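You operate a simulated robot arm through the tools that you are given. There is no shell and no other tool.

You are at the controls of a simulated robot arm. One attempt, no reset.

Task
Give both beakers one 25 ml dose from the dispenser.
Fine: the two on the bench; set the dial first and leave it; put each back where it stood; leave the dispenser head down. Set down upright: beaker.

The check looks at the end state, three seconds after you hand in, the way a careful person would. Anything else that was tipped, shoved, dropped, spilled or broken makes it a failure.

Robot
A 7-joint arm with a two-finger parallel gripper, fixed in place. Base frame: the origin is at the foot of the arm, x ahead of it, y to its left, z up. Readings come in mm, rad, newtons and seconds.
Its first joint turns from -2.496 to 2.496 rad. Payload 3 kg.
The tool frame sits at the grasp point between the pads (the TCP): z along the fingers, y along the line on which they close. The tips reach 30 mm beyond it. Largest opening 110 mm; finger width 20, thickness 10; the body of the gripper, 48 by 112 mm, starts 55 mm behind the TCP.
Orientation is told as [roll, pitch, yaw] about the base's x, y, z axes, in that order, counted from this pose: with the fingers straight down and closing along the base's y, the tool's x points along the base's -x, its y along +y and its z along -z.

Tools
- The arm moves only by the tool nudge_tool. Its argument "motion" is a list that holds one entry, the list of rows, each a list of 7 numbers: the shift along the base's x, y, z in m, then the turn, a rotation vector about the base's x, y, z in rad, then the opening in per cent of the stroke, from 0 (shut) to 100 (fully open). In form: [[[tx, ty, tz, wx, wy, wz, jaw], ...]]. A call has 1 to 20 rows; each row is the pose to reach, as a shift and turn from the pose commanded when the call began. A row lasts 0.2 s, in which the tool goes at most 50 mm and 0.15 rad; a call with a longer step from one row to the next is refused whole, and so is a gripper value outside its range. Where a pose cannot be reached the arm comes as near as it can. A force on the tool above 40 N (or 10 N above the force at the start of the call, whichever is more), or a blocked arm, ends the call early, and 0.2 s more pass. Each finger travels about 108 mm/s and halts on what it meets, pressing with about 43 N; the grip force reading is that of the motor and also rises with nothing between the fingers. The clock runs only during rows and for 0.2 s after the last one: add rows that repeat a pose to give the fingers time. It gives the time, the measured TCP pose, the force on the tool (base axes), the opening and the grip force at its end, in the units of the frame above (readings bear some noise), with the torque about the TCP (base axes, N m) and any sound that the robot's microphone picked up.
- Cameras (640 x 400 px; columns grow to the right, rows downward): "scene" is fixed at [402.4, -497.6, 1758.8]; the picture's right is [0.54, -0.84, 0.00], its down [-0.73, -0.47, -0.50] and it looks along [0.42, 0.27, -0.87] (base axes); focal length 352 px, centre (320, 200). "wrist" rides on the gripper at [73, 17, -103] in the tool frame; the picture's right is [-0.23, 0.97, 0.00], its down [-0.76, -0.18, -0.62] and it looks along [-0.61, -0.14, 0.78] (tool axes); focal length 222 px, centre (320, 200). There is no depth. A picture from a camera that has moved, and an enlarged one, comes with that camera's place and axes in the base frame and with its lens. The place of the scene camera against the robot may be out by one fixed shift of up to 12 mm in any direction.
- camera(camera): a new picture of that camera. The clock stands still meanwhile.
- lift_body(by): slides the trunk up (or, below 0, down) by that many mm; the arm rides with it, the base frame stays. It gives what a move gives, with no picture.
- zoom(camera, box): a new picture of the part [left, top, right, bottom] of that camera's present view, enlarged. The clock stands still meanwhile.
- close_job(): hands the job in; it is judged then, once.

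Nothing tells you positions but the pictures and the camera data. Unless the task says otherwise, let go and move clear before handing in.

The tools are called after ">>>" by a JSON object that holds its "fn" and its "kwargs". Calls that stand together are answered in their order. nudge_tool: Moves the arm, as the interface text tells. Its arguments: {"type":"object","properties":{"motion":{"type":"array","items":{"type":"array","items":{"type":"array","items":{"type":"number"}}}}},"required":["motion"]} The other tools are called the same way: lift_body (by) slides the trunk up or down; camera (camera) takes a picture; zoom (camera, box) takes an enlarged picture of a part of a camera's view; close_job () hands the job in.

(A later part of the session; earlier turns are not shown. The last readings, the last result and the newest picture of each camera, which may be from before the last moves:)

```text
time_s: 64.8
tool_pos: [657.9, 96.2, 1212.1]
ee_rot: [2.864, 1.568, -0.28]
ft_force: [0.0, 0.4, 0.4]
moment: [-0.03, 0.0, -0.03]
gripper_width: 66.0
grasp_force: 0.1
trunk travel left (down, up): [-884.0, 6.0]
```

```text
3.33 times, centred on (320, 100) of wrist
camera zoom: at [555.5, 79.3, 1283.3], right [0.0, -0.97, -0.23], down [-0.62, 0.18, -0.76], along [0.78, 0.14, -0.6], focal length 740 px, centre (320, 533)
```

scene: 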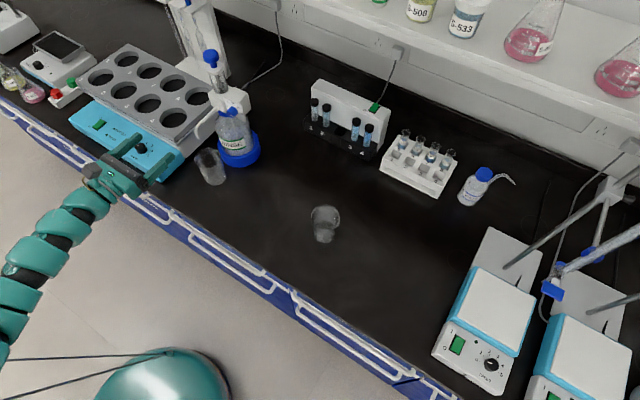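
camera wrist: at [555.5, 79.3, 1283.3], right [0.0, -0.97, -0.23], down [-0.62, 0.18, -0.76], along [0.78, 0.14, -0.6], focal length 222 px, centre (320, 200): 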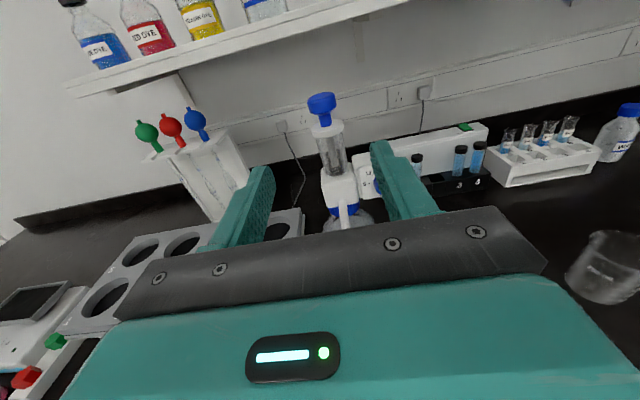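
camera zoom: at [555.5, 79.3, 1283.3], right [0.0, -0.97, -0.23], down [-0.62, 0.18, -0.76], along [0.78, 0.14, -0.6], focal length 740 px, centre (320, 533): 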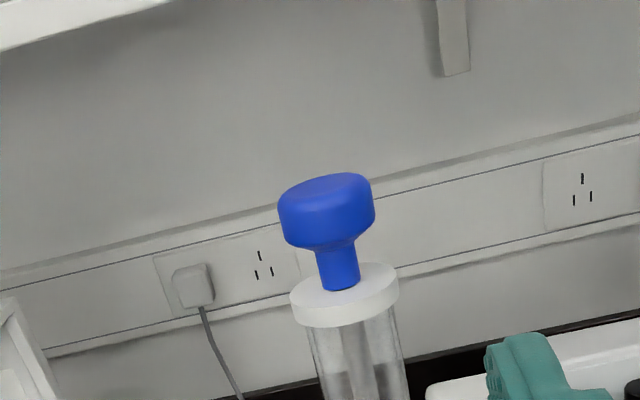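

The plunger head is centred at about (851, 94.6, 1207), about 37 mm across, with the collar top at z≈1178. I'll approach to just short of it and check alignment.

>>> {"fn": "nudge_tool", "kwargs": {"motion": [[[0.03, -0.0014, -0.005, 0, 0, 0, 58], [0.06, -0.0014, -0.005, 0, 0, 0, 58], [0.09, -0.0014, -0.005, 0, 0, 0, 58], [0.12, -0.0014, -0.005, 0, 0, 0, 58], [0.12, -0.0014, -0.005, 0, 0, 0, 58]]]}}

>>> {"fn": "camera", "kwargs": {"camera": "wrist"}}

>>> {"fn": "zoom", "kwargs": {"camera": "wrist", "box": [240, 60, 400, 200]}}

>>> {"fn": "zoom", "kwargs": {"camera": "scene", "box": [150, 20, 290, 200]}}

```text
time_s: 66.0
tool_pos: [778.0, 93.8, 1208.1]
ee_rot: [3.069, 1.569, -0.075]
ft_force: [-0.3, 0.2, -0.8]
moment: [0.01, 0.01, -0.01]
gripper_width: 63.6
grasp_force: 0.1
trunk travel left (down, up): [-884.0, 6.0]
```

```text
taken
camera wrist: at [675.2, 76.0, 1278.4], right [0.0, -0.97, -0.23], down [-0.62, 0.18, -0.76], along [0.78, 0.14, -0.6], focal length 222 px, centre (320, 200)
```

wrist: 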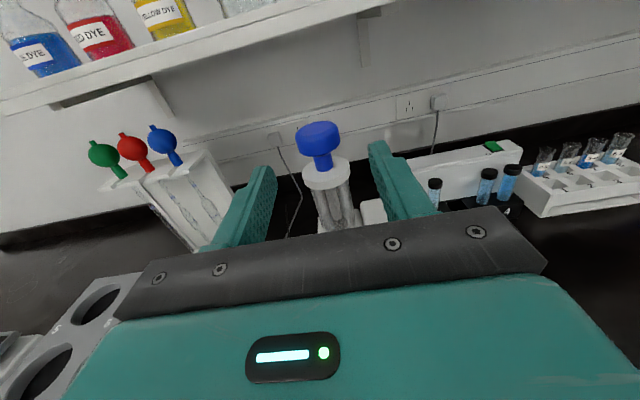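

```text
2.86 times, centred on (320, 130) of wrist
camera zoom: at [675.2, 76.0, 1278.4], right [0.0, -0.97, -0.23], down [-0.62, 0.18, -0.76], along [0.78, 0.14, -0.6], focal length 635 px, centre (320, 400)
```

zoom: 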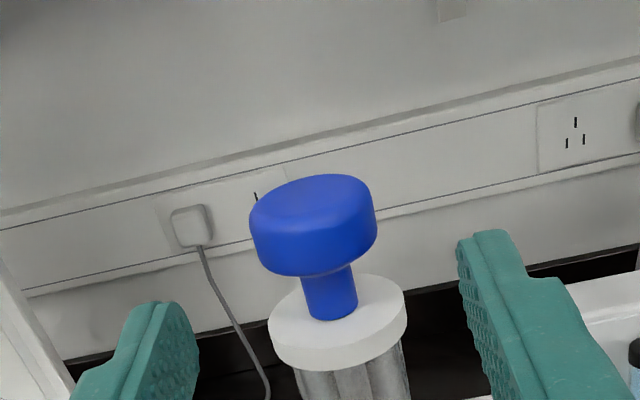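

```text
2.22 times, centred on (220, 110) of scene
camera zoom: at [402.4, -497.6, 1758.8], right [0.54, -0.84, 0.0], down [-0.73, -0.47, -0.5], along [0.42, 0.27, -0.87], focal length 781 px, centre (542, 400)
```

zoom: 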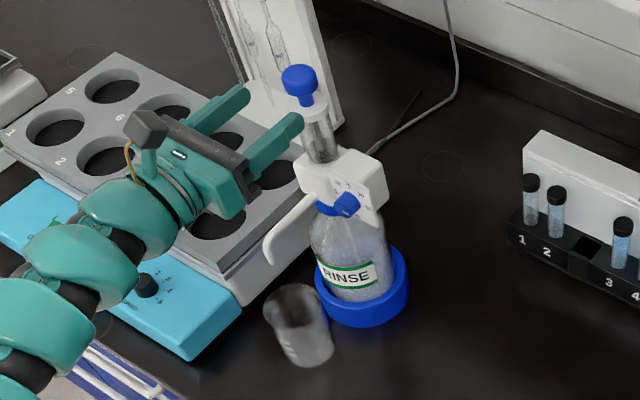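

The head is about 2 mm toward +y of the tool axis, otherwise lined up. I'll correct that, advance around it and close.

>>> {"fn": "nudge_tool", "kwargs": {"motion": [[[0, 0.0021, 0, 0, 0, 0, 58], [0.02, 0.0021, 0, 0, 0, 0, 58], [0.04, 0.0021, 0, 0, 0, 0, 58], [0.06, 0.0021, 0, 0, 0, 0, 58], [0.068, 0.0021, 0, 0, 0, 0, 58], [0.068, 0.0021, 0, 0, 0, 0, 58]]]}}

>>> {"fn": "camera", "kwargs": {"camera": "wrist"}}

>>> {"fn": "zoom", "kwargs": {"camera": "scene", "box": [180, 30, 260, 100]}}

```text
time_s: 67.4
tool_pos: [848.1, 99.2, 1207.8]
ee_rot: [-2.92, 1.569, 0.22]
ft_force: [0.0, 0.3, -0.1]
moment: [0.02, 0.01, 0.03]
gripper_width: 63.8
grasp_force: 0.0
trunk travel left (down, up): [-884.0, 6.0]
```

```text
taken
camera wrist: at [745.8, 81.6, 1277.9], right [0.0, -0.97, -0.23], down [-0.62, 0.18, -0.76], along [0.78, 0.14, -0.61], focal length 222 px, centre (320, 200)
```

wrist: 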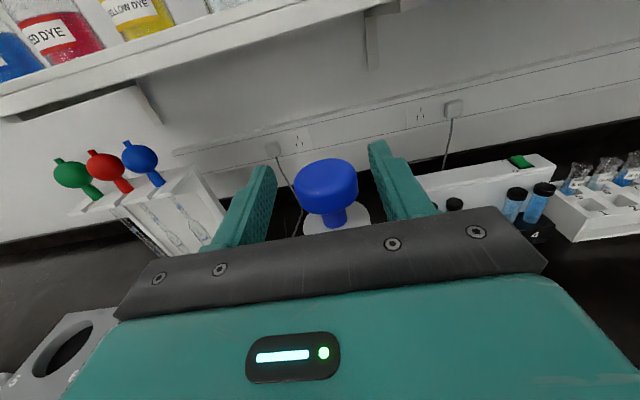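

```text
5.71 times, centred on (220, 65) of scene
camera zoom: at [402.4, -497.6, 1758.8], right [0.54, -0.84, 0.0], down [-0.73, -0.47, -0.5], along [0.42, 0.27, -0.87], focal length 2009 px, centre (891, 971)
```

zoom: 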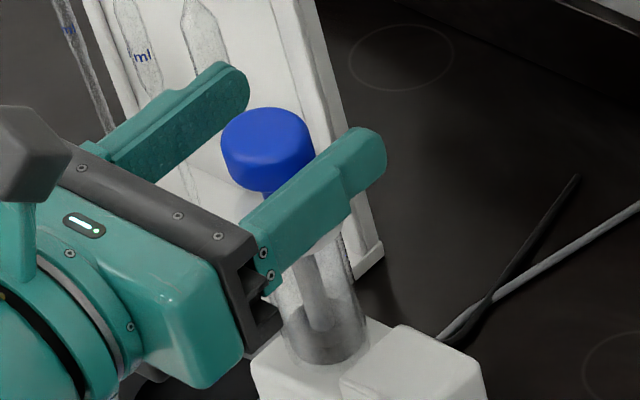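

The picture shows the tool has ended about 4 mm too far toward +y. I'll shift back before closing so the head isn't pushed.

>>> {"fn": "nudge_tool", "kwargs": {"motion": [[[0, -0.002, 0, 0, 0, 0, 58], [0, -0.004, 0, 0, 0, 0, 58], [0, -0.004, 0, 0, 0, 0, 58]]]}}

>>> {"fn": "zoom", "kwargs": {"camera": "wrist", "box": [240, 120, 400, 240]}}

```text
time_s: 68.2
tool_pos: [848.8, 94.6, 1206.7]
ee_rot: [2.944, 1.569, -0.199]
ft_force: [0.1, 0.9, -0.2]
moment: [0.01, 0.0, 0.01]
gripper_width: 64.0
grasp_force: 0.1
trunk travel left (down, up): [-884.0, 6.0]
```

```text
3.33 times, centred on (320, 180) of wrist
camera zoom: at [746.1, 77.1, 1277.2], right [0.0, -0.97, -0.23], down [-0.62, 0.18, -0.76], along [0.78, 0.14, -0.61], focal length 740 px, centre (320, 267)
```

zoom: 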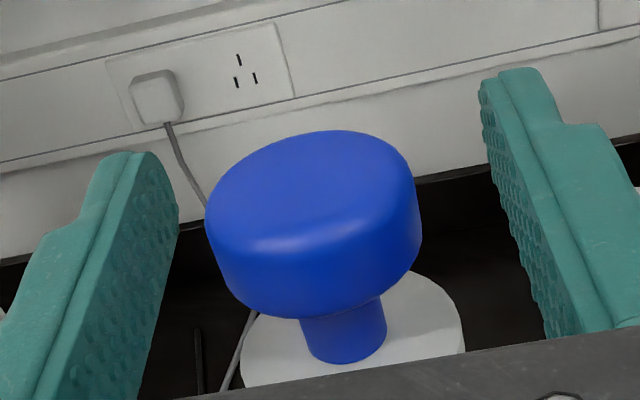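

Within about 1 mm now. I'll trim that and close on the head.

>>> {"fn": "nudge_tool", "kwargs": {"motion": [[[0, 0.0008, 0, 0, 0, 0, 52], [0, 0.0008, 0, 0, 0, 0, 44], [0, 0.0008, 0, 0, 0, 0, 38], [0, 0.0008, 0, 0, 0, 0, 34], [0, 0.0008, 0, 0, 0, 0, 30], [0, 0.0008, 0, 0, 0, 0, 25], [0, 0.0008, 0, 0, 0, 0, 25]]]}}

>>> {"fn": "zoom", "kwargs": {"camera": "scene", "box": [180, 30, 260, 170]}}

```text
time_s: 69.8
tool_pos: [847.6, 95.0, 1205.6]
ee_rot: [2.913, 1.569, -0.231]
ft_force: [0.6, 2.1, 1.0]
moment: [0.03, 0.0, 0.02]
gripper_width: 34.6
grasp_force: 45.1
trunk travel left (down, up): [-884.0, 6.0]
```

```text
2.86 times, centred on (220, 100) of scene
camera zoom: at [402.4, -497.6, 1758.8], right [0.54, -0.84, 0.0], down [-0.73, -0.47, -0.5], along [0.42, 0.27, -0.87], focal length 1004 px, centre (606, 486)
```

zoom: 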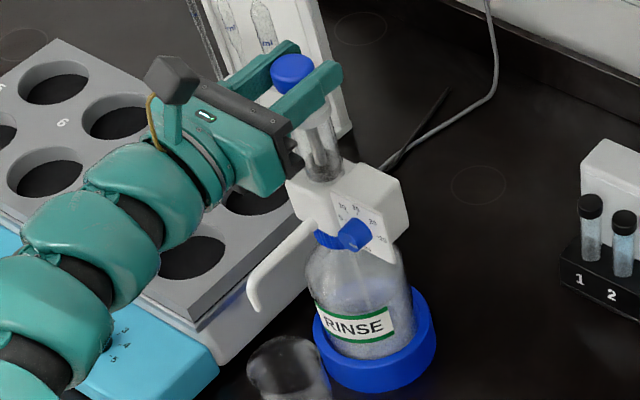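

The head is gripped at 34.6 mm with little side load. I'm pulling the plunger up gently, 10 mm first.

>>> {"fn": "nudge_tool", "kwargs": {"motion": [[[0, 0, 0.003, 0, 0, 0, 25], [0, 0, 0.006, 0, 0, 0, 25], [0, 0, 0.01, 0, 0, 0, 25], [0, 0, 0.01, 0, 0, 0, 25]]]}}

>>> {"fn": "zoom", "kwargs": {"camera": "scene", "box": [180, 30, 260, 170]}}

```text
time_s: 70.8
tool_pos: [848.0, 93.6, 1216.3]
ee_rot: [2.819, 1.568, -0.324]
ft_force: [3.9, 4.0, -1.0]
moment: [-0.01, 0.22, -0.05]
gripper_width: 34.5
grasp_force: 44.4
trunk travel left (down, up): [-884.0, 6.0]
```

```text
2.86 times, centred on (220, 100) of scene
camera zoom: at [402.4, -497.6, 1758.8], right [0.54, -0.84, 0.0], down [-0.73, -0.47, -0.5], along [0.42, 0.27, -0.87], focal length 1004 px, centre (606, 486)
```

zoom: 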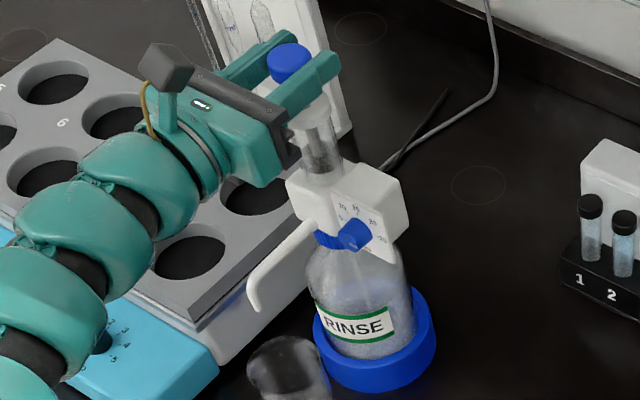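

The plunger rose freely and the bottle hasn't moved. I'm continuing up with a tiny lateral trim to shed the side load.

>>> {"fn": "nudge_tool", "kwargs": {"motion": [[[0.0004, 0.0005, 0.003, 0, 0, 0, 25], [0.0004, 0.0005, 0.006, 0, 0, 0, 25], [0.0004, 0.0005, 0.009, 0, 0, 0, 25], [0.0004, 0.0005, 0.009, 0, 0, 0, 25]]]}}

```text
time_s: 71.8
tool_pos: [847.1, 95.0, 1226.4]
ee_rot: [2.912, 1.568, -0.233]
ft_force: [-6.0, 2.9, -0.7]
moment: [-0.02, 0.5, 0.02]
gripper_width: 34.7
grasp_force: 45.8
trunk travel left (down, up): [-884.0, 6.0]
```

20 mm up with almost no vertical resistance. I'll continue in smaller steps and watch for the dose stop.

>>> {"fn": "nudge_tool", "kwargs": {"motion": [[[-0.0004, 0.0002, 0.002, 0, 0, 0, 25], [-0.0004, 0.0002, 0.004, 0, 0, 0, 25], [-0.0004, 0.0002, 0.006, 0, 0, 0, 25], [-0.0004, 0.0002, 0.006, 0, 0, 0, 25]]]}}

```text
time_s: 72.8
tool_pos: [848.8, 94.2, 1232.3]
ee_rot: [3.018, 1.568, -0.125]
ft_force: [-6.5, 2.8, -0.5]
moment: [0.01, 0.44, 0.05]
gripper_width: 34.7
grasp_force: 44.3
trunk travel left (down, up): [-884.0, 6.0]
```

>>> {"fn": "nudge_tool", "kwargs": {"motion": [[[-0.0004, 0.0002, 0.002, 0, 0, 0, 25], [-0.0004, 0.0002, 0.004, 0, 0, 0, 25], [-0.0004, 0.0002, 0.004, 0, 0, 0, 25]]]}}

>>> {"fn": "zoom", "kwargs": {"camera": "scene", "box": [180, 30, 260, 170]}}

```text
time_s: 73.6
tool_pos: [848.4, 95.3, 1235.9]
ee_rot: [2.977, 1.568, -0.165]
ft_force: [-4.2, 3.0, -1.0]
moment: [0.1, 0.25, -0.03]
gripper_width: 34.4
grasp_force: 45.0
trunk travel left (down, up): [-884.0, 6.0]
```

```text
2.86 times, centred on (220, 100) of scene
camera zoom: at [402.4, -497.6, 1758.8], right [0.54, -0.84, 0.0], down [-0.73, -0.47, -0.5], along [0.42, 0.27, -0.87], focal length 1004 px, centre (606, 486)
```

zoom: 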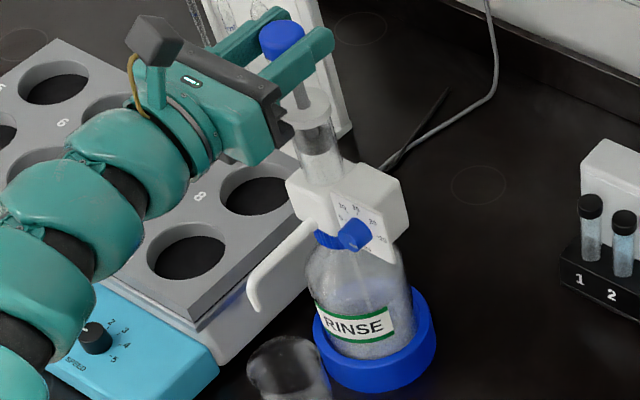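

30 mm up, and the cylinder is filling below the piston. I'm continuing in 2–3 mm steps to feel for the stop.

>>> {"fn": "nudge_tool", "kwargs": {"motion": [[[-0.0002, 0.0002, 0.0015, 0, 0, 0, 25], [-0.0002, 0.0002, 0.003, 0, 0, 0, 25], [-0.0002, 0.0002, 0.003, 0, 0, 0, 25]]]}}

```text
time_s: 74.4
tool_pos: [847.4, 95.3, 1238.7]
ee_rot: [2.363, 1.569, -0.78]
ft_force: [3.7, 4.8, 0.0]
moment: [-0.13, 0.0, -0.04]
gripper_width: 34.6
grasp_force: 44.9
trunk travel left (down, up): [-884.0, 6.0]
```

>>> {"fn": "nudge_tool", "kwargs": {"motion": [[[0.0002, 0.0003, 0.0015, 0, 0, 0, 25], [0.0002, 0.0003, 0.003, 0, 0, 0, 25], [0.0002, 0.0003, 0.003, 0, 0, 0, 25]]]}}

```text
time_s: 75.2
tool_pos: [847.3, 95.6, 1240.3]
ee_rot: [2.851, 1.569, -0.292]
ft_force: [2.2, 2.9, -1.3]
moment: [0.02, 0.16, -0.04]
gripper_width: 34.5
grasp_force: 45.3
trunk travel left (down, up): [-884.0, 6.0]
```

>>> {"fn": "nudge_tool", "kwargs": {"motion": [[[0, 0.0001, 0.0015, 0, 0, 0, 25], [0, 0.0001, 0.003, 0, 0, 0, 25], [0, 0.0001, 0.003, 0, 0, 0, 25]]]}}

>>> {"fn": "zoom", "kwargs": {"camera": "scene", "box": [195, 30, 255, 110]}}

```text
time_s: 76.0
tool_pos: [846.8, 94.2, 1243.9]
ee_rot: [2.96, 1.567, -0.184]
ft_force: [-3.6, 0.4, 0.2]
moment: [0.01, 0.34, -0.01]
gripper_width: 34.7
grasp_force: 44.6
trunk travel left (down, up): [-884.0, 6.0]
```

```text
5.00 times, centred on (225, 70) of scene
camera zoom: at [402.4, -497.6, 1758.8], right [0.54, -0.84, 0.0], down [-0.73, -0.47, -0.5], along [0.42, 0.27, -0.87], focal length 1758 px, centre (795, 850)
```

zoom: 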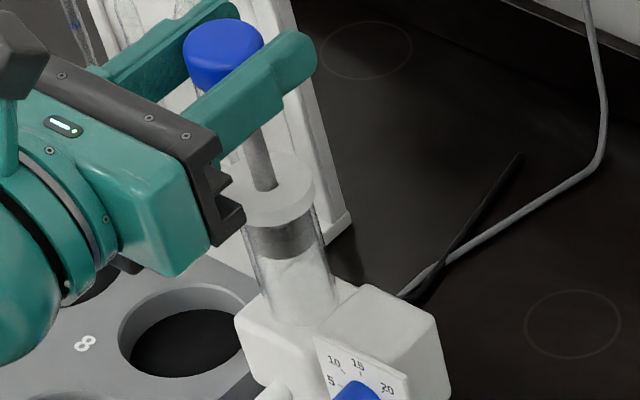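

The piston is close to the collar, so the stop must be near. I'll use small steps now.

>>> {"fn": "nudge_tool", "kwargs": {"motion": [[[0, 0.0, 0.001, 0, 0, 0, 25], [0, 0.0, 0.002, 0, 0, 0, 25], [0, 0.0, 0.002, 0, 0, 0, 25]]]}}

```text
time_s: 76.8
tool_pos: [847.6, 94.8, 1247.4]
ee_rot: [3.09, 1.568, -0.056]
ft_force: [-5.2, -1.9, -1.0]
moment: [-0.04, 0.29, -0.07]
gripper_width: 34.5
grasp_force: 44.9
trunk travel left (down, up): [-884.0, 6.0]
```

>>> {"fn": "nudge_tool", "kwargs": {"motion": [[[-0.0002, 0.0, 0.001, 0, 0, 0, 25], [-0.0002, 0.0, 0.002, 0, 0, 0, 25], [-0.0002, 0.0, 0.002, 0, 0, 0, 25]]]}}

>>> {"fn": "zoom", "kwargs": {"camera": "scene", "box": [195, 30, 255, 110]}}

```text
time_s: 77.6
tool_pos: [848.0, 95.5, 1247.7]
ee_rot: [-3.09, 1.57, 0.046]
ft_force: [1.7, -0.5, -0.9]
moment: [0.02, -0.13, 0.04]
gripper_width: 34.4
grasp_force: 44.7
trunk travel left (down, up): [-884.0, 6.0]
```

```text
5.00 times, centred on (225, 70) of scene
camera zoom: at [402.4, -497.6, 1758.8], right [0.54, -0.84, 0.0], down [-0.73, -0.47, -0.5], along [0.42, 0.27, -0.87], focal length 1758 px, centre (795, 850)
```

zoom: 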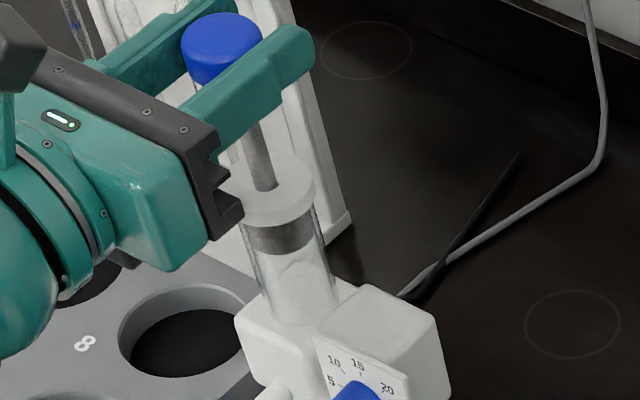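

42 mm up and still free. I'm continuing in small steps.

>>> {"fn": "nudge_tool", "kwargs": {"motion": [[[0, 0.0, 0.001, 0, 0, 0, 25], [0, 0.0, 0.002, 0, 0, 0, 25], [0, 0.0, 0.002, 0, 0, 0, 25]]]}}

```text
time_s: 78.4
tool_pos: [848.6, 94.7, 1251.3]
ee_rot: [3.055, 1.569, -0.09]
ft_force: [2.8, -0.4, -0.5]
moment: [0.06, 0.33, 0.01]
gripper_width: 34.7
grasp_force: 45.0
trunk travel left (down, up): [-884.0, 6.0]
```

>>> {"fn": "nudge_tool", "kwargs": {"motion": [[[0, 0.0, 0.001, 0, 0, 0, 25], [0, 0.0, 0.002, 0, 0, 0, 25], [0, 0.0, 0.002, 0, 0, 0, 25]]]}}

>>> {"fn": "zoom", "kwargs": {"camera": "scene", "box": [195, 30, 255, 110]}}

```text
time_s: 79.2
tool_pos: [847.8, 94.5, 1252.6]
ee_rot: [2.66, 1.569, -0.482]
ft_force: [6.3, 1.1, -0.4]
moment: [-0.05, -0.03, 0.02]
gripper_width: 34.5
grasp_force: 44.8
trunk travel left (down, up): [-884.0, 6.0]
```

```text
5.00 times, centred on (225, 70) of scene
camera zoom: at [402.4, -497.6, 1758.8], right [0.54, -0.84, 0.0], down [-0.73, -0.47, -0.5], along [0.42, 0.27, -0.87], focal length 1758 px, centre (795, 850)
```

zoom: 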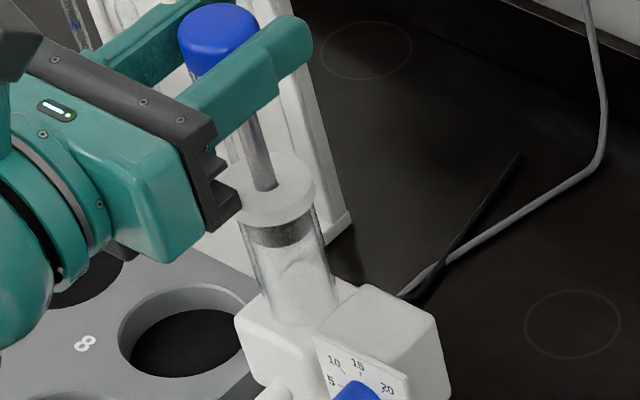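

46 mm up; the piston is about to reach the collar. Continuing very gently.

>>> {"fn": "nudge_tool", "kwargs": {"motion": [[[0.0004, 0.0, 0.001, 0, 0, 0, 25], [0.0004, 0.0, 0.0015, 0, 0, 0, 25], [0.0004, 0.0, 0.0015, 0, 0, 0, 25]]]}}

```text
time_s: 80.0
tool_pos: [848.3, 94.3, 1254.6]
ee_rot: [3.12, 1.568, -0.026]
ft_force: [-2.7, -1.4, -0.9]
moment: [0.01, 0.5, -0.02]
gripper_width: 34.9
grasp_force: 45.0
trunk travel left (down, up): [-884.0, 6.0]
```

>>> {"fn": "nudge_tool", "kwargs": {"motion": [[[0, 0.0, 0.001, 0, 0, 0, 25], [0, 0.0, 0.0015, 0, 0, 0, 25], [0, 0.0, 0.0015, 0, 0, 0, 25]]]}}

```text
time_s: 80.8
tool_pos: [847.4, 95.3, 1256.2]
ee_rot: [-3.085, 1.571, 0.051]
ft_force: [-1.7, -2.8, -0.4]
moment: [0.02, -0.03, -0.07]
gripper_width: 34.5
grasp_force: 45.0
trunk travel left (down, up): [-884.0, 6.0]
```

>>> {"fn": "nudge_tool", "kwargs": {"motion": [[[0, 0.0, 0.0005, 0, 0, 0, 25], [0, 0.0, 0.001, 0, 0, 0, 25], [0, 0.0, 0.001, 0, 0, 0, 25]]]}}

>>> {"fn": "zoom", "kwargs": {"camera": "scene", "box": [195, 30, 255, 110]}}

>>> {"fn": "zoom", "kwargs": {"camera": "wrist", "box": [240, 120, 400, 240]}}

```text
time_s: 81.6
tool_pos: [847.3, 95.6, 1255.5]
ee_rot: [-3.105, 1.568, 0.032]
ft_force: [1.5, -2.8, -0.8]
moment: [-0.07, -0.01, 0.06]
gripper_width: 34.6
grasp_force: 44.7
trunk travel left (down, up): [-884.0, 6.0]
```

```text
5.00 times, centred on (225, 70) of scene
camera zoom: at [402.4, -497.6, 1758.8], right [0.54, -0.84, 0.0], down [-0.73, -0.47, -0.5], along [0.42, 0.27, -0.87], focal length 1758 px, centre (795, 850)
```

zoom: 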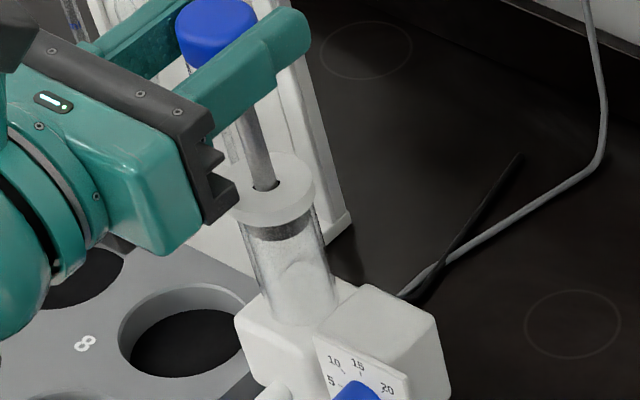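

```text
3.33 times, centred on (320, 180) of wrist
camera zoom: at [745.6, 77.8, 1327.2], right [0.0, -0.97, -0.23], down [-0.62, 0.18, -0.76], along [0.78, 0.14, -0.61], focal length 740 px, centre (320, 267)
```

zoom: 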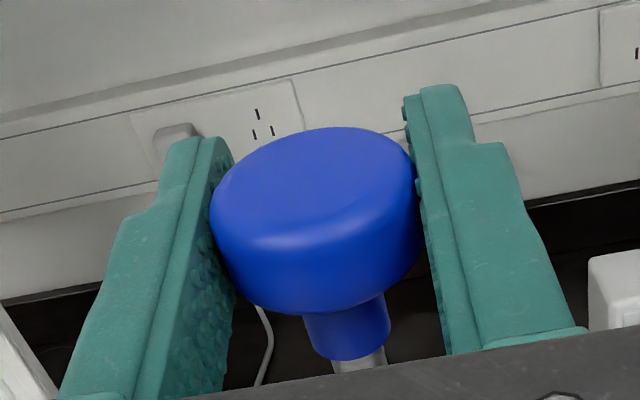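

Still gripped squarely at about 50 mm of lift and no stop felt. I'll continue by millimetres.

>>> {"fn": "nudge_tool", "kwargs": {"motion": [[[0, 0.0002, 0.0005, 0, 0, 0, 25], [0, 0.0002, 0.001, 0, 0, 0, 25], [0, 0.0002, 0.0015, 0, 0, 0, 25], [0, 0.0002, 0.0015, 0, 0, 0, 25]]]}}

```text
time_s: 82.6
tool_pos: [848.9, 95.1, 1257.2]
ee_rot: [-0.056, 1.571, 3.086]
ft_force: [-5.8, -1.7, -11.1]
moment: [-0.02, 0.25, 0.01]
gripper_width: 34.6
grasp_force: 44.5
trunk travel left (down, up): [-884.0, 6.0]
```

The stop is felt (-11 N) at about 51 mm of lift. I'll check that the bottle hasn't lifted and the beaker is still under the spout before pressing down.

>>> {"fn": "nudge_tool", "kwargs": {"motion": [[[0, 0, -0.0008, 0, 0, 0, 25], [0, 0, -0.0008, 0, 0, 0, 25]]]}}

>>> {"fn": "zoom", "kwargs": {"camera": "scene", "box": [180, 60, 260, 200]}}

```text
time_s: 83.2
tool_pos: [847.7, 95.0, 1255.8]
ee_rot: [-3.112, 1.569, 0.028]
ft_force: [-4.1, -0.4, -7.5]
moment: [0.1, 0.08, 0.02]
gripper_width: 34.5
grasp_force: 44.7
trunk travel left (down, up): [-884.0, 6.0]
```

```text
2.86 times, centred on (220, 130) of scene
camera zoom: at [402.4, -497.6, 1758.8], right [0.54, -0.84, 0.0], down [-0.73, -0.47, -0.5], along [0.42, 0.27, -0.87], focal length 1004 px, centre (606, 400)
```

zoom: 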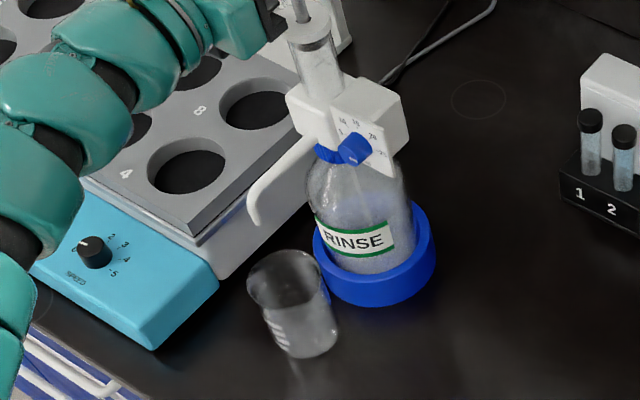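

Everything is in place: bottle seated, cylinder full, beaker under the spout. I'm pressing the plunger down smoothly.

>>> {"fn": "nudge_tool", "kwargs": {"motion": [[[0.0002, 0, -0.003, 0, 0, 0, 25], [0.0002, 0, -0.006, 0, 0, 0, 25], [0.0002, 0, -0.009, 0, 0, 0, 25], [0.0002, 0, -0.012, 0, 0, 0, 25], [0.0002, 0, -0.015, 0, 0, 0, 25], [0.0002, 0, -0.018, 0, 0, 0, 25], [0.0002, 0, -0.021, 0, 0, 0, 25], [0.0002, 0, -0.024, 0, 0, 0, 25]]]}}

>>> {"fn": "zoom", "kwargs": {"camera": "scene", "box": [180, 60, 260, 200]}}

```text
time_s: 85.0
tool_pos: [848.0, 95.1, 1233.3]
ee_rot: [2.812, 1.57, -0.332]
ft_force: [-4.3, 3.0, -0.3]
moment: [0.08, -0.01, -0.09]
gripper_width: 34.6
grasp_force: 45.0
trunk travel left (down, up): [-884.0, 6.0]
```

```text
2.86 times, centred on (220, 130) of scene
camera zoom: at [402.4, -497.6, 1758.8], right [0.54, -0.84, 0.0], down [-0.73, -0.47, -0.5], along [0.42, 0.27, -0.87], focal length 1004 px, centre (606, 400)
```

zoom: 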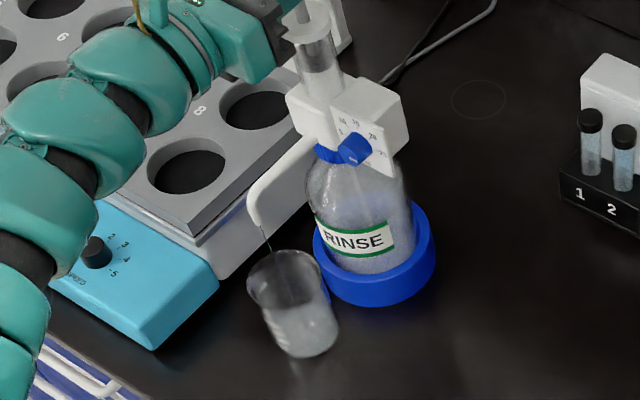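

Liquid is running from the spout into the beaker. I'm pressing on down to the bottom.

>>> {"fn": "nudge_tool", "kwargs": {"motion": [[[0.0002, 0, -0.003, 0, 0, 0, 25], [0.0002, 0, -0.006, 0, 0, 0, 25], [0.0002, 0, -0.009, 0, 0, 0, 25], [0.0002, 0, -0.012, 0, 0, 0, 25], [0.0002, 0, -0.015, 0, 0, 0, 25], [0.0002, 0, -0.018, 0, 0, 0, 25], [0.0002, 0, -0.021, 0, 0, 0, 25], [0.0002, 0, -0.023, 0, 0, 0, 25]]]}}

>>> {"fn": "zoom", "kwargs": {"camera": "scene", "box": [180, 30, 260, 200]}}

```text
time_s: 86.8
tool_pos: [847.8, 94.3, 1210.5]
ee_rot: [-3.139, 1.569, -0.001]
ft_force: [0.2, -1.4, -0.9]
moment: [0.09, 0.06, -0.02]
gripper_width: 34.7
grasp_force: 45.0
trunk travel left (down, up): [-884.0, 6.0]
```

```text
2.35 times, centred on (220, 115) of scene
camera zoom: at [402.4, -497.6, 1758.8], right [0.54, -0.84, 0.0], down [-0.73, -0.47, -0.5], along [0.42, 0.27, -0.87], focal length 827 px, centre (555, 400)
```

zoom: 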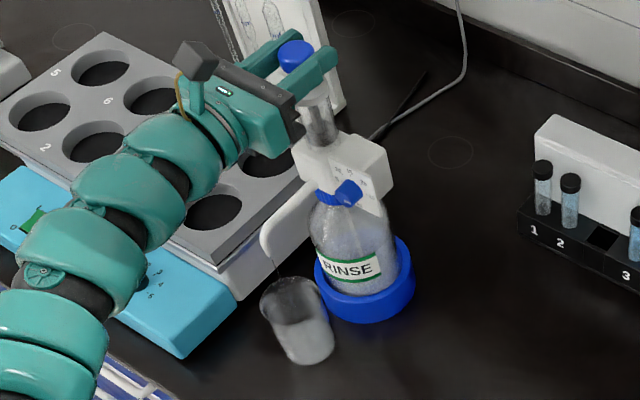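

Only a few millimetres remain. I'll press on in small steps until the bottom stop is felt.

>>> {"fn": "nudge_tool", "kwargs": {"motion": [[[0, 0, -0.0015, 0, 0, 0, 25], [0, 0, -0.003, 0, 0, 0, 25], [0, 0, -0.003, 0, 0, 0, 25]]]}}

```text
time_s: 87.6
tool_pos: [848.2, 95.3, 1207.6]
ee_rot: [2.794, 1.571, -0.351]
ft_force: [-1.4, -2.3, 0.2]
moment: [-0.13, -0.34, -0.02]
gripper_width: 34.6
grasp_force: 45.5
trunk travel left (down, up): [-884.0, 6.0]
```

>>> {"fn": "nudge_tool", "kwargs": {"motion": [[[0, 0, -0.0005, 0, 0, 0, 25], [0, 0, -0.001, 0, 0, 0, 25], [0, 0, -0.001, 0, 0, 0, 25]]]}}

```text
time_s: 88.4
tool_pos: [848.2, 94.7, 1206.2]
ee_rot: [-2.998, 1.568, 0.14]
ft_force: [-0.8, -4.0, -0.5]
moment: [-0.03, -0.09, -0.03]
gripper_width: 34.5
grasp_force: 45.1
trunk travel left (down, up): [-884.0, 6.0]
```

>>> {"fn": "nudge_tool", "kwargs": {"motion": [[[0, 0.0002, -0.0005, 0, 0, 0, 25], [0, 0.0002, -0.001, 0, 0, 0, 25], [0, 0.0002, -0.001, 0, 0, 0, 25]]]}}

```text
time_s: 89.2
tool_pos: [847.4, 95.6, 1207.5]
ee_rot: [-3.106, 1.568, 0.034]
ft_force: [-1.8, -2.6, -0.2]
moment: [-0.01, 0.05, 0.06]
gripper_width: 34.7
grasp_force: 45.7
trunk travel left (down, up): [-884.0, 6.0]
```

>>> {"fn": "nudge_tool", "kwargs": {"motion": [[[0, 0.0002, -0.0005, 0, 0, 0, 25], [0, 0.0002, -0.001, 0, 0, 0, 25], [0, 0.0002, -0.001, 0, 0, 0, 25]]]}}

>>> {"fn": "zoom", "kwargs": {"camera": "scene", "box": [195, 40, 255, 120]}}

>>> {"fn": "zoom", "kwargs": {"camera": "wrist", "box": [240, 120, 400, 240]}}

```text
time_s: 90.0
tool_pos: [848.4, 95.6, 1206.1]
ee_rot: [3.12, 1.567, -0.022]
ft_force: [2.4, -1.4, 5.2]
moment: [0.1, -0.09, -0.05]
gripper_width: 34.5
grasp_force: 44.7
trunk travel left (down, up): [-884.0, 6.0]
```

```text
5.00 times, centred on (225, 80) of scene
camera zoom: at [402.4, -497.6, 1758.8], right [0.54, -0.84, 0.0], down [-0.73, -0.47, -0.5], along [0.42, 0.27, -0.87], focal length 1758 px, centre (795, 800)
```

zoom: 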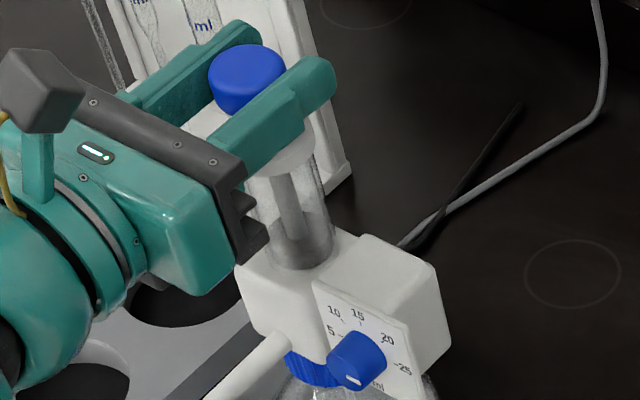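

```text
3.33 times, centred on (320, 180) of wrist
camera zoom: at [745.5, 77.8, 1276.6], right [0.0, -0.97, -0.23], down [-0.62, 0.18, -0.76], along [0.78, 0.14, -0.6], focal length 740 px, centre (320, 267)
```

zoom: 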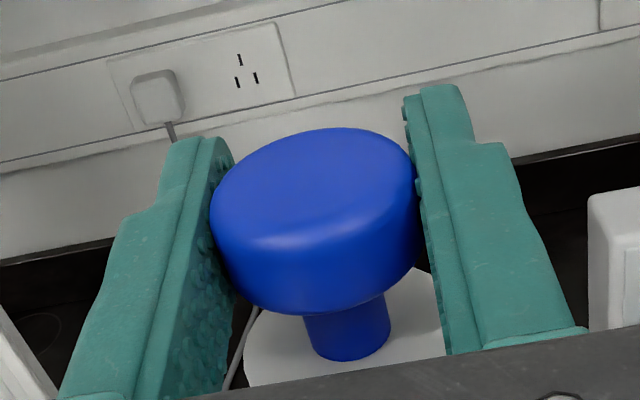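

Bottom contact at +5 N. One more half-millimetre will confirm it, then I'll relax and release the head.

>>> {"fn": "nudge_tool", "kwargs": {"motion": [[[0, 0, -0.0005, 0, 0, 0, 25], [0, 0, -0.0005, 0, 0, 0, 25]]]}}

```text
time_s: 90.6
tool_pos: [848.3, 94.8, 1205.5]
ee_rot: [3.096, 1.566, -0.047]
ft_force: [10.0, -1.3, 9.9]
moment: [-0.02, -0.21, 0.03]
gripper_width: 34.3
grasp_force: 44.8
trunk travel left (down, up): [-884.0, 6.0]
```

The bottom is firmly reached. I'm easing the load slightly and opening the fingers.

>>> {"fn": "nudge_tool", "kwargs": {"motion": [[[-0.0003, 0, 0.0004, 0, 0, 0, 25], [-0.0003, 0, 0.0004, 0, 0, 0, 34], [-0.0003, 0, 0.0004, 0, 0, 0, 42], [-0.0003, 0, 0.0004, 0, 0, 0, 50], [-0.0003, 0, 0.0004, 0, 0, 0, 58], [-0.0003, 0, 0.0004, 0, 0, 0, 58]]]}}

>>> {"fn": "zoom", "kwargs": {"camera": "wrist", "box": [240, 120, 400, 240]}}

>>> {"fn": "zoom", "kwargs": {"camera": "scene", "box": [180, 110, 260, 200]}}

```text
time_s: 92.0
tool_pos: [848.7, 96.9, 1205.4]
ee_rot: [2.942, 1.569, -0.202]
ft_force: [0.4, 0.0, -0.1]
moment: [0.01, 0.0, 0.01]
gripper_width: 63.7
grasp_force: 0.1
trunk travel left (down, up): [-884.0, 6.0]
```

```text
3.33 times, centred on (320, 180) of wrist
camera zoom: at [744.9, 78.5, 1276.0], right [0.0, -0.97, -0.23], down [-0.62, 0.18, -0.76], along [0.78, 0.14, -0.61], focal length 740 px, centre (320, 267)
```

zoom: 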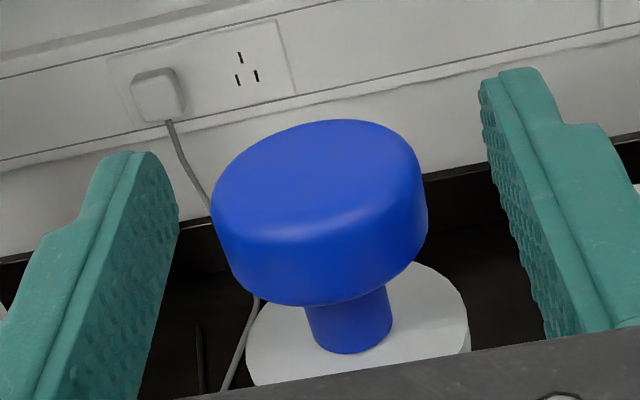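

```text
4.44 times, centred on (220, 155) of scene
camera zoom: at [402.4, -497.6, 1758.8], right [0.54, -0.84, 0.0], down [-0.73, -0.47, -0.5], along [0.42, 0.27, -0.87], focal length 1563 px, centre (764, 400)
```

zoom: 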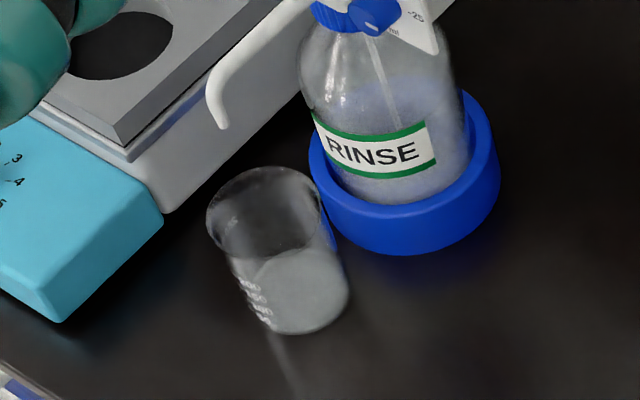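

The dose is in the beaker, the head is down, and nothing else has moved. I'm backing straight out from the plunger and then coming down to pick up the first beaker.

>>> {"fn": "nudge_tool", "kwargs": {"motion": [[[-0.03, 0, 0, 0, 0, 0, 58], [-0.06, 0, 0, 0, 0, 0, 58], [-0.1, 0, 0, 0, 0, 0, 65], [-0.14, 0, 0, 0, 0, 0, 75], [-0.18, 0, 0, 0, 0, 0, 86], [-0.22, 0, 0, 0, 0, 0, 86], [-0.25, 0, 0, 0, 0, 0, 86], [-0.25, 0, -0.04, 0, 0, 0, 86], [-0.25, 0, -0.08, 0, 0, 0, 86], [-0.25, 0, -0.1, 0, 0, 0, 86], [-0.25, 0, -0.1, 0, 0, 0, 86]]]}}

>>> {"fn": "lift_body", "kwargs": {"by": -185}}

>>> {"fn": "camera", "kwargs": {"camera": "wrist"}}

>>> {"fn": "camera", "kwargs": {"camera": "scene"}}

```text
time_s: 94.4
tool_pos: [599.8, 95.6, 1104.4]
ee_rot: [-2.951, 1.568, 0.19]
ft_force: [0.0, -0.2, 0.5]
moment: [0.01, 0.0, 0.02]
gripper_width: 95.0
grasp_force: 0.0
trunk travel left (down, up): [-884.0, 6.0]
```

```text
time_s: 96.4
tool_pos: [599.6, 95.8, 919.7]
ee_rot: [3.003, 1.569, -0.14]
ft_force: [0.6, -0.7, -0.2]
moment: [0.0, -0.04, -0.01]
gripper_width: 94.4
grasp_force: 0.1
trunk travel left (down, up): [-699.0, 191.0]
```

```text
taken
camera wrist: at [497.1, 78.2, 990.8], right [0.0, -0.97, -0.23], down [-0.62, 0.18, -0.76], along [0.78, 0.14, -0.61], focal length 222 px, centre (320, 200)
```

wrist: 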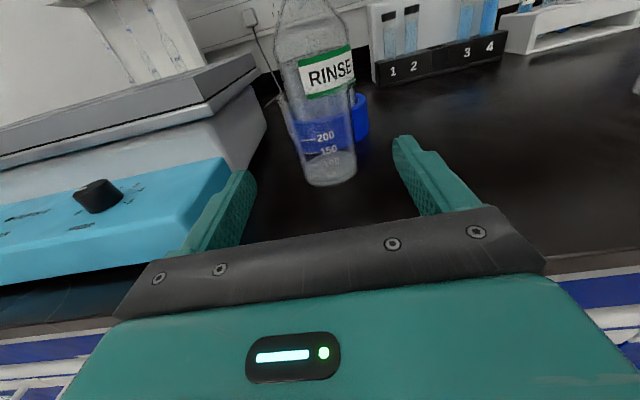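

```text
taken
```

scene: 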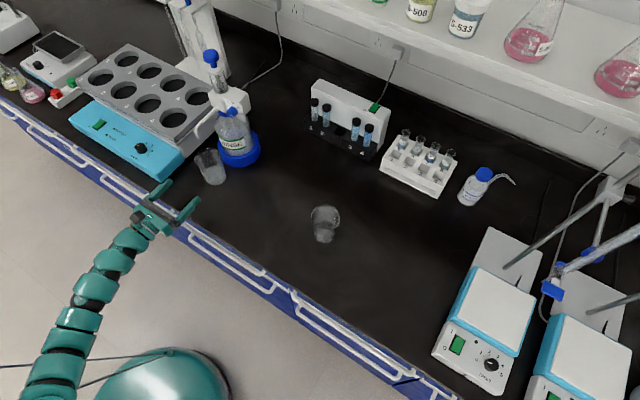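

>>> {"fn": "zoom", "kwargs": {"camera": "wrist", "box": [260, 80, 400, 200]}}

>>> {"fn": "zoom", "kwargs": {"camera": "scene", "box": [180, 130, 260, 200]}}

```text
3.33 times, centred on (330, 140) of wrist
camera zoom: at [497.1, 78.2, 990.8], right [0.0, -0.97, -0.23], down [-0.62, 0.18, -0.76], along [0.78, 0.14, -0.61], focal length 740 px, centre (287, 400)
```

zoom: 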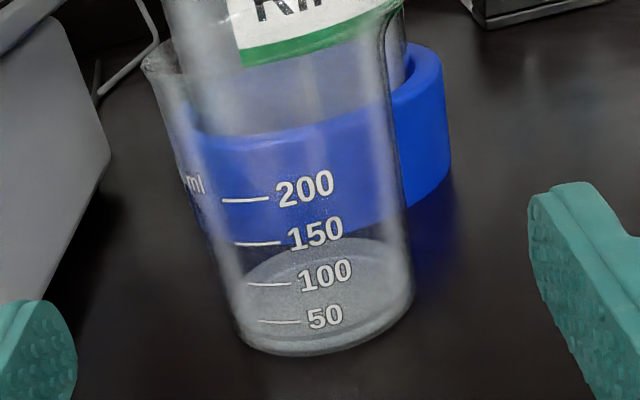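

```text
5.71 times, centred on (220, 165) of scene
camera zoom: at [402.4, -497.6, 1758.8], right [0.54, -0.84, 0.0], down [-0.73, -0.47, -0.5], along [0.42, 0.27, -0.87], focal length 2009 px, centre (891, 400)
```

zoom: 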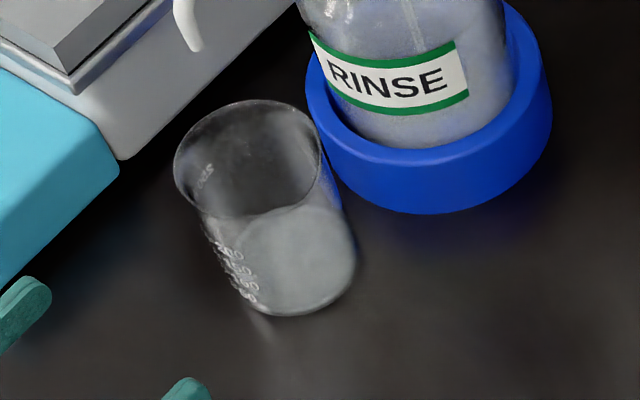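

The beaker now holds a shallow layer of liquid, and it stands about 2.5 mm toward +y of the tool axis. I'll align, descend and approach part-way.

>>> {"fn": "nudge_tool", "kwargs": {"motion": [[[0.02, 0.0024, -0.006, 0, 0, 0, 86], [0.04, 0.0024, -0.011, 0, 0, 0, 86], [0.055, 0.0024, -0.011, 0, 0, 0, 86], [0.055, 0.0024, -0.011, 0, 0, 0, 86]]]}}

>>> {"fn": "zoom", "kwargs": {"camera": "wrist", "box": [240, 80, 400, 220]}}

```text
time_s: 97.4
tool_pos: [656.0, 98.1, 910.3]
ee_rot: [2.771, 1.569, -0.373]
ft_force: [0.3, -0.1, 0.2]
moment: [0.01, -0.01, 0.0]
gripper_width: 94.6
grasp_force: 0.1
trunk travel left (down, up): [-699.0, 191.0]
```

```text
2.86 times, centred on (320, 150) of wrist
camera zoom: at [552.0, 80.3, 980.2], right [0.0, -0.97, -0.23], down [-0.62, 0.18, -0.76], along [0.78, 0.14, -0.61], focal length 635 px, centre (320, 343)
```

zoom: 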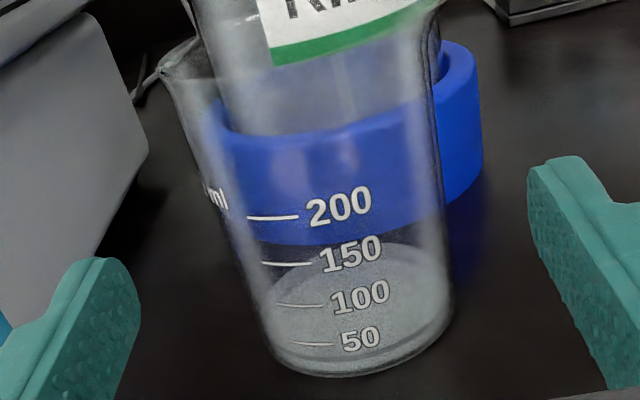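

Aligned to within a millimetre. I'm advancing around the beaker and closing gently.

>>> {"fn": "nudge_tool", "kwargs": {"motion": [[[0.02, 0.0006, 0, 0, 0, 0, 86], [0.04, 0.0006, 0, 0, 0, 0, 86], [0.06, 0.0006, 0, 0, 0, 0, 86], [0.075, 0.0006, 0, 0, 0, 0, 86], [0.075, 0.0006, 0, 0, 0, 0, 86]]]}}

>>> {"fn": "camera", "kwargs": {"camera": "wrist"}}

>>> {"fn": "zoom", "kwargs": {"camera": "scene", "box": [180, 120, 260, 200]}}

```text
time_s: 98.6
tool_pos: [728.3, 98.5, 909.1]
ee_rot: [2.936, 1.568, -0.205]
ft_force: [-0.8, -0.4, 0.7]
moment: [0.01, 0.01, 0.01]
gripper_width: 94.5
grasp_force: 0.1
trunk travel left (down, up): [-699.0, 191.0]
```

```text
taken
camera wrist: at [627.5, 81.2, 979.6], right [0.0, -0.97, -0.23], down [-0.62, 0.18, -0.76], along [0.78, 0.14, -0.61], focal length 222 px, centre (320, 200)
```

wrist: 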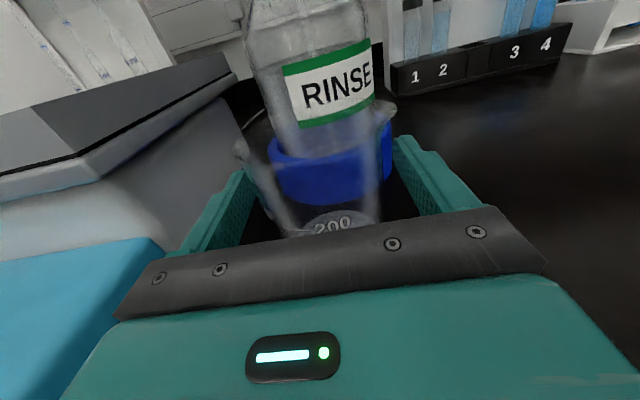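

```text
5.00 times, centred on (220, 160) of scene
camera zoom: at [402.4, -497.6, 1758.8], right [0.54, -0.84, 0.0], down [-0.73, -0.47, -0.5], along [0.42, 0.27, -0.87], focal length 1758 px, centre (820, 400)
```

zoom: 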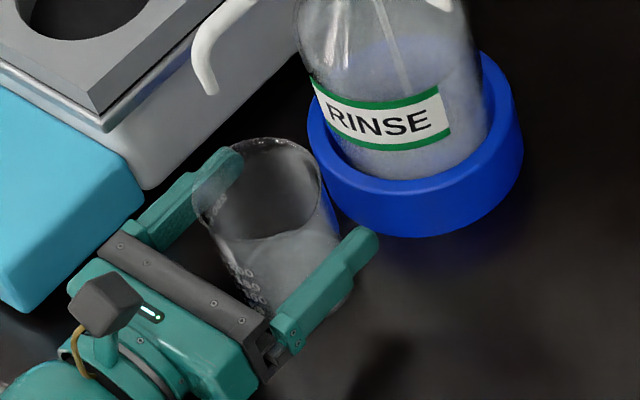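

Compared with the release picture, the tool is about 1.6 mm too far toward +y. I'll trim that and close.

>>> {"fn": "nudge_tool", "kwargs": {"motion": [[[0.0015, -0.0016, 0, 0, 0, 0, 86], [0.0015, -0.0016, 0, 0, 0, 0, 80], [0.0015, -0.0016, 0, 0, 0, 0, 74], [0.0015, -0.0016, 0, 0, 0, 0, 68], [0.0015, -0.0016, 0, 0, 0, 0, 63], [0.0015, -0.0016, 0, 0, 0, 0, 59], [0.0015, -0.0016, 0, 0, 0, 0, 55], [0.0015, -0.0016, 0, 0, 0, 0, 55], [0.0015, -0.0016, 0, 0, 0, 0, 55]]]}}

>>> {"fn": "zoom", "kwargs": {"camera": "scene", "box": [180, 120, 260, 200]}}

```text
time_s: 100.6
tool_pos: [730.4, 96.8, 907.6]
ee_rot: [2.978, 1.569, -0.166]
ft_force: [1.1, 0.2, -0.5]
moment: [0.06, -0.04, 0.0]
gripper_width: 67.1
grasp_force: 43.2
trunk travel left (down, up): [-699.0, 191.0]
```

```text
5.00 times, centred on (220, 160) of scene
camera zoom: at [402.4, -497.6, 1758.8], right [0.54, -0.84, 0.0], down [-0.73, -0.47, -0.5], along [0.42, 0.27, -0.87], focal length 1758 px, centre (820, 400)
```

zoom: 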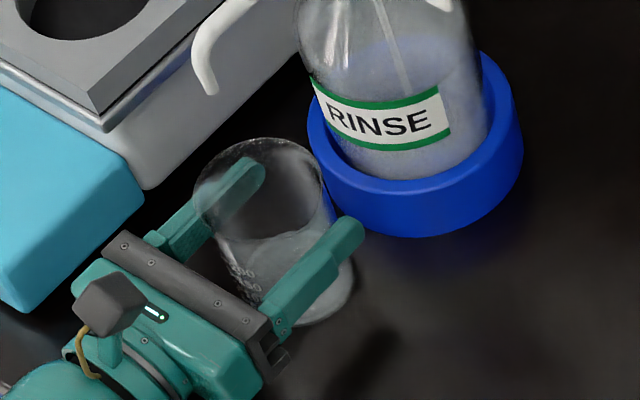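

The first beaker is gripped again. I'm lifting it and carrying it gently back toward its original spot.

>>> {"fn": "nudge_tool", "kwargs": {"motion": [[[0, 0, 0.006, 0, 0, 0, 55], [0, 0, 0.016, 0, 0, 0, 55], [0, 0, 0.028, 0, 0, 0, 55], [0, 0, 0.035, 0, 0, 0, 55], [-0.015, 0, 0.035, 0, 0, 0, 55], [-0.035, 0, 0.035, 0, 0, 0, 55], [-0.05, -0.01, 0.035, 0, 0, 0, 55], [-0.05, -0.03, 0.035, 0, 0, 0, 55], [-0.05, -0.055, 0.035, 0, 0, 0, 55], [-0.05, -0.08, 0.035, 0, 0, 0, 55], [-0.05, -0.105, 0.035, 0, 0, 0, 55], [-0.05, -0.13, 0.035, 0, 0, 0, 55], [-0.05, -0.155, 0.035, 0, 0, 0, 55], [-0.05, -0.18, 0.035, 0, 0, 0, 55], [-0.05, -0.205, 0.035, 0, 0, 0, 55], [-0.05, -0.23, 0.035, 0, 0, 0, 55], [-0.05, -0.25, 0.035, 0, 0, 0, 55], [-0.05, -0.262, 0.035, 0, 0, 0, 55], [-0.05, -0.262, 0.035, 0, 0, 0, 55]]]}}

>>> {"fn": "camera", "kwargs": {"camera": "scene"}}

```text
time_s: 104.6
tool_pos: [681.8, -166.4, 944.8]
ee_rot: [2.874, 1.57, -0.268]
ft_force: [-0.1, -0.7, -1.6]
moment: [0.02, -0.01, 0.0]
gripper_width: 66.6
grasp_force: 43.2
trunk travel left (down, up): [-699.0, 191.0]
```

```text
taken
```

scene: 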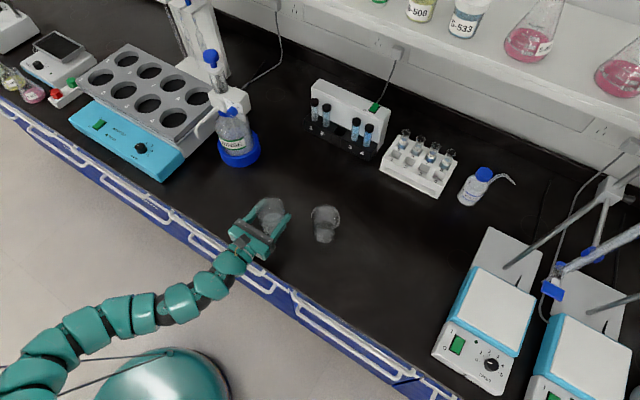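

The beaker is back in front of its spot. I'll go forward to the original x and y, then lower most of the way.

>>> {"fn": "nudge_tool", "kwargs": {"motion": [[[0.02, -0.001, 0, 0, 0, 0, 55], [0.04, -0.002, 0, 0, 0, 0, 55], [0.06, -0.0024, 0, 0, 0, 0, 55], [0.072, -0.0024, 0, 0, 0, 0, 55], [0.072, -0.0024, -0.01, 0, 0, 0, 55], [0.072, -0.0024, -0.02, 0, 0, 0, 55], [0.072, -0.0024, -0.028, 0, 0, 0, 55], [0.072, -0.0024, -0.028, 0, 0, 0, 55]]]}}

>>> {"fn": "zoom", "kwargs": {"camera": "scene", "box": [220, 160, 360, 265]}}

```text
time_s: 106.4
tool_pos: [753.4, -168.9, 914.9]
ee_rot: [2.912, 1.569, -0.236]
ft_force: [-0.2, 0.5, -0.2]
moment: [-0.02, 0.0, 0.02]
gripper_width: 66.7
grasp_force: 43.4
trunk travel left (down, up): [-699.0, 191.0]
```

```text
3.81 times, centred on (290, 212) of scene
camera zoom: at [402.4, -497.6, 1758.8], right [0.54, -0.84, 0.0], down [-0.73, -0.47, -0.5], along [0.42, 0.27, -0.87], focal length 1339 px, centre (434, 152)
```

zoom: 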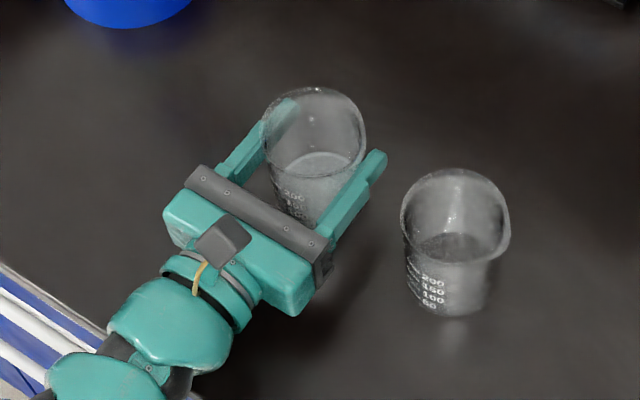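

Position matches the original. I'm lowering the last few millimetres with force checks.

>>> {"fn": "nudge_tool", "kwargs": {"motion": [[[0, 0, -0.002, 0, 0, 0, 55], [0, 0, -0.004, 0, 0, 0, 55], [0, 0, -0.005, 0, 0, 0, 55], [0, 0, -0.005, 0, 0, 0, 55]]]}}

```text
time_s: 107.4
tool_pos: [753.7, -167.2, 912.0]
ee_rot: [2.977, 1.57, -0.166]
ft_force: [0.3, 0.3, -2.0]
moment: [-0.01, -0.01, 0.02]
gripper_width: 66.5
grasp_force: 42.8
trunk travel left (down, up): [-699.0, 191.0]
```

>>> {"fn": "nudge_tool", "kwargs": {"motion": [[[0, -0.0005, -0.001, 0, 0, 0, 55], [0, -0.0005, -0.002, 0, 0, 0, 55], [0, -0.0005, -0.002, 0, 0, 0, 55]]]}}

```text
time_s: 108.2
tool_pos: [753.0, -169.9, 907.5]
ee_rot: [-3.072, 1.57, 0.067]
ft_force: [1.2, 0.0, 2.3]
moment: [0.03, -0.01, -0.01]
gripper_width: 66.7
grasp_force: 43.0
trunk travel left (down, up): [-699.0, 191.0]
```

>>> {"fn": "nudge_tool", "kwargs": {"motion": [[[0, 0, -0.0004, 0, 0, 0, 55], [0, 0, -0.0004, 0, 0, 0, 55]]]}}

```text
time_s: 108.8
tool_pos: [752.8, -168.5, 907.6]
ee_rot: [3.138, 1.567, -0.006]
ft_force: [-0.5, -1.3, 3.7]
moment: [-0.04, 0.09, -0.05]
gripper_width: 66.5
grasp_force: 43.0
trunk travel left (down, up): [-699.0, 191.0]
```

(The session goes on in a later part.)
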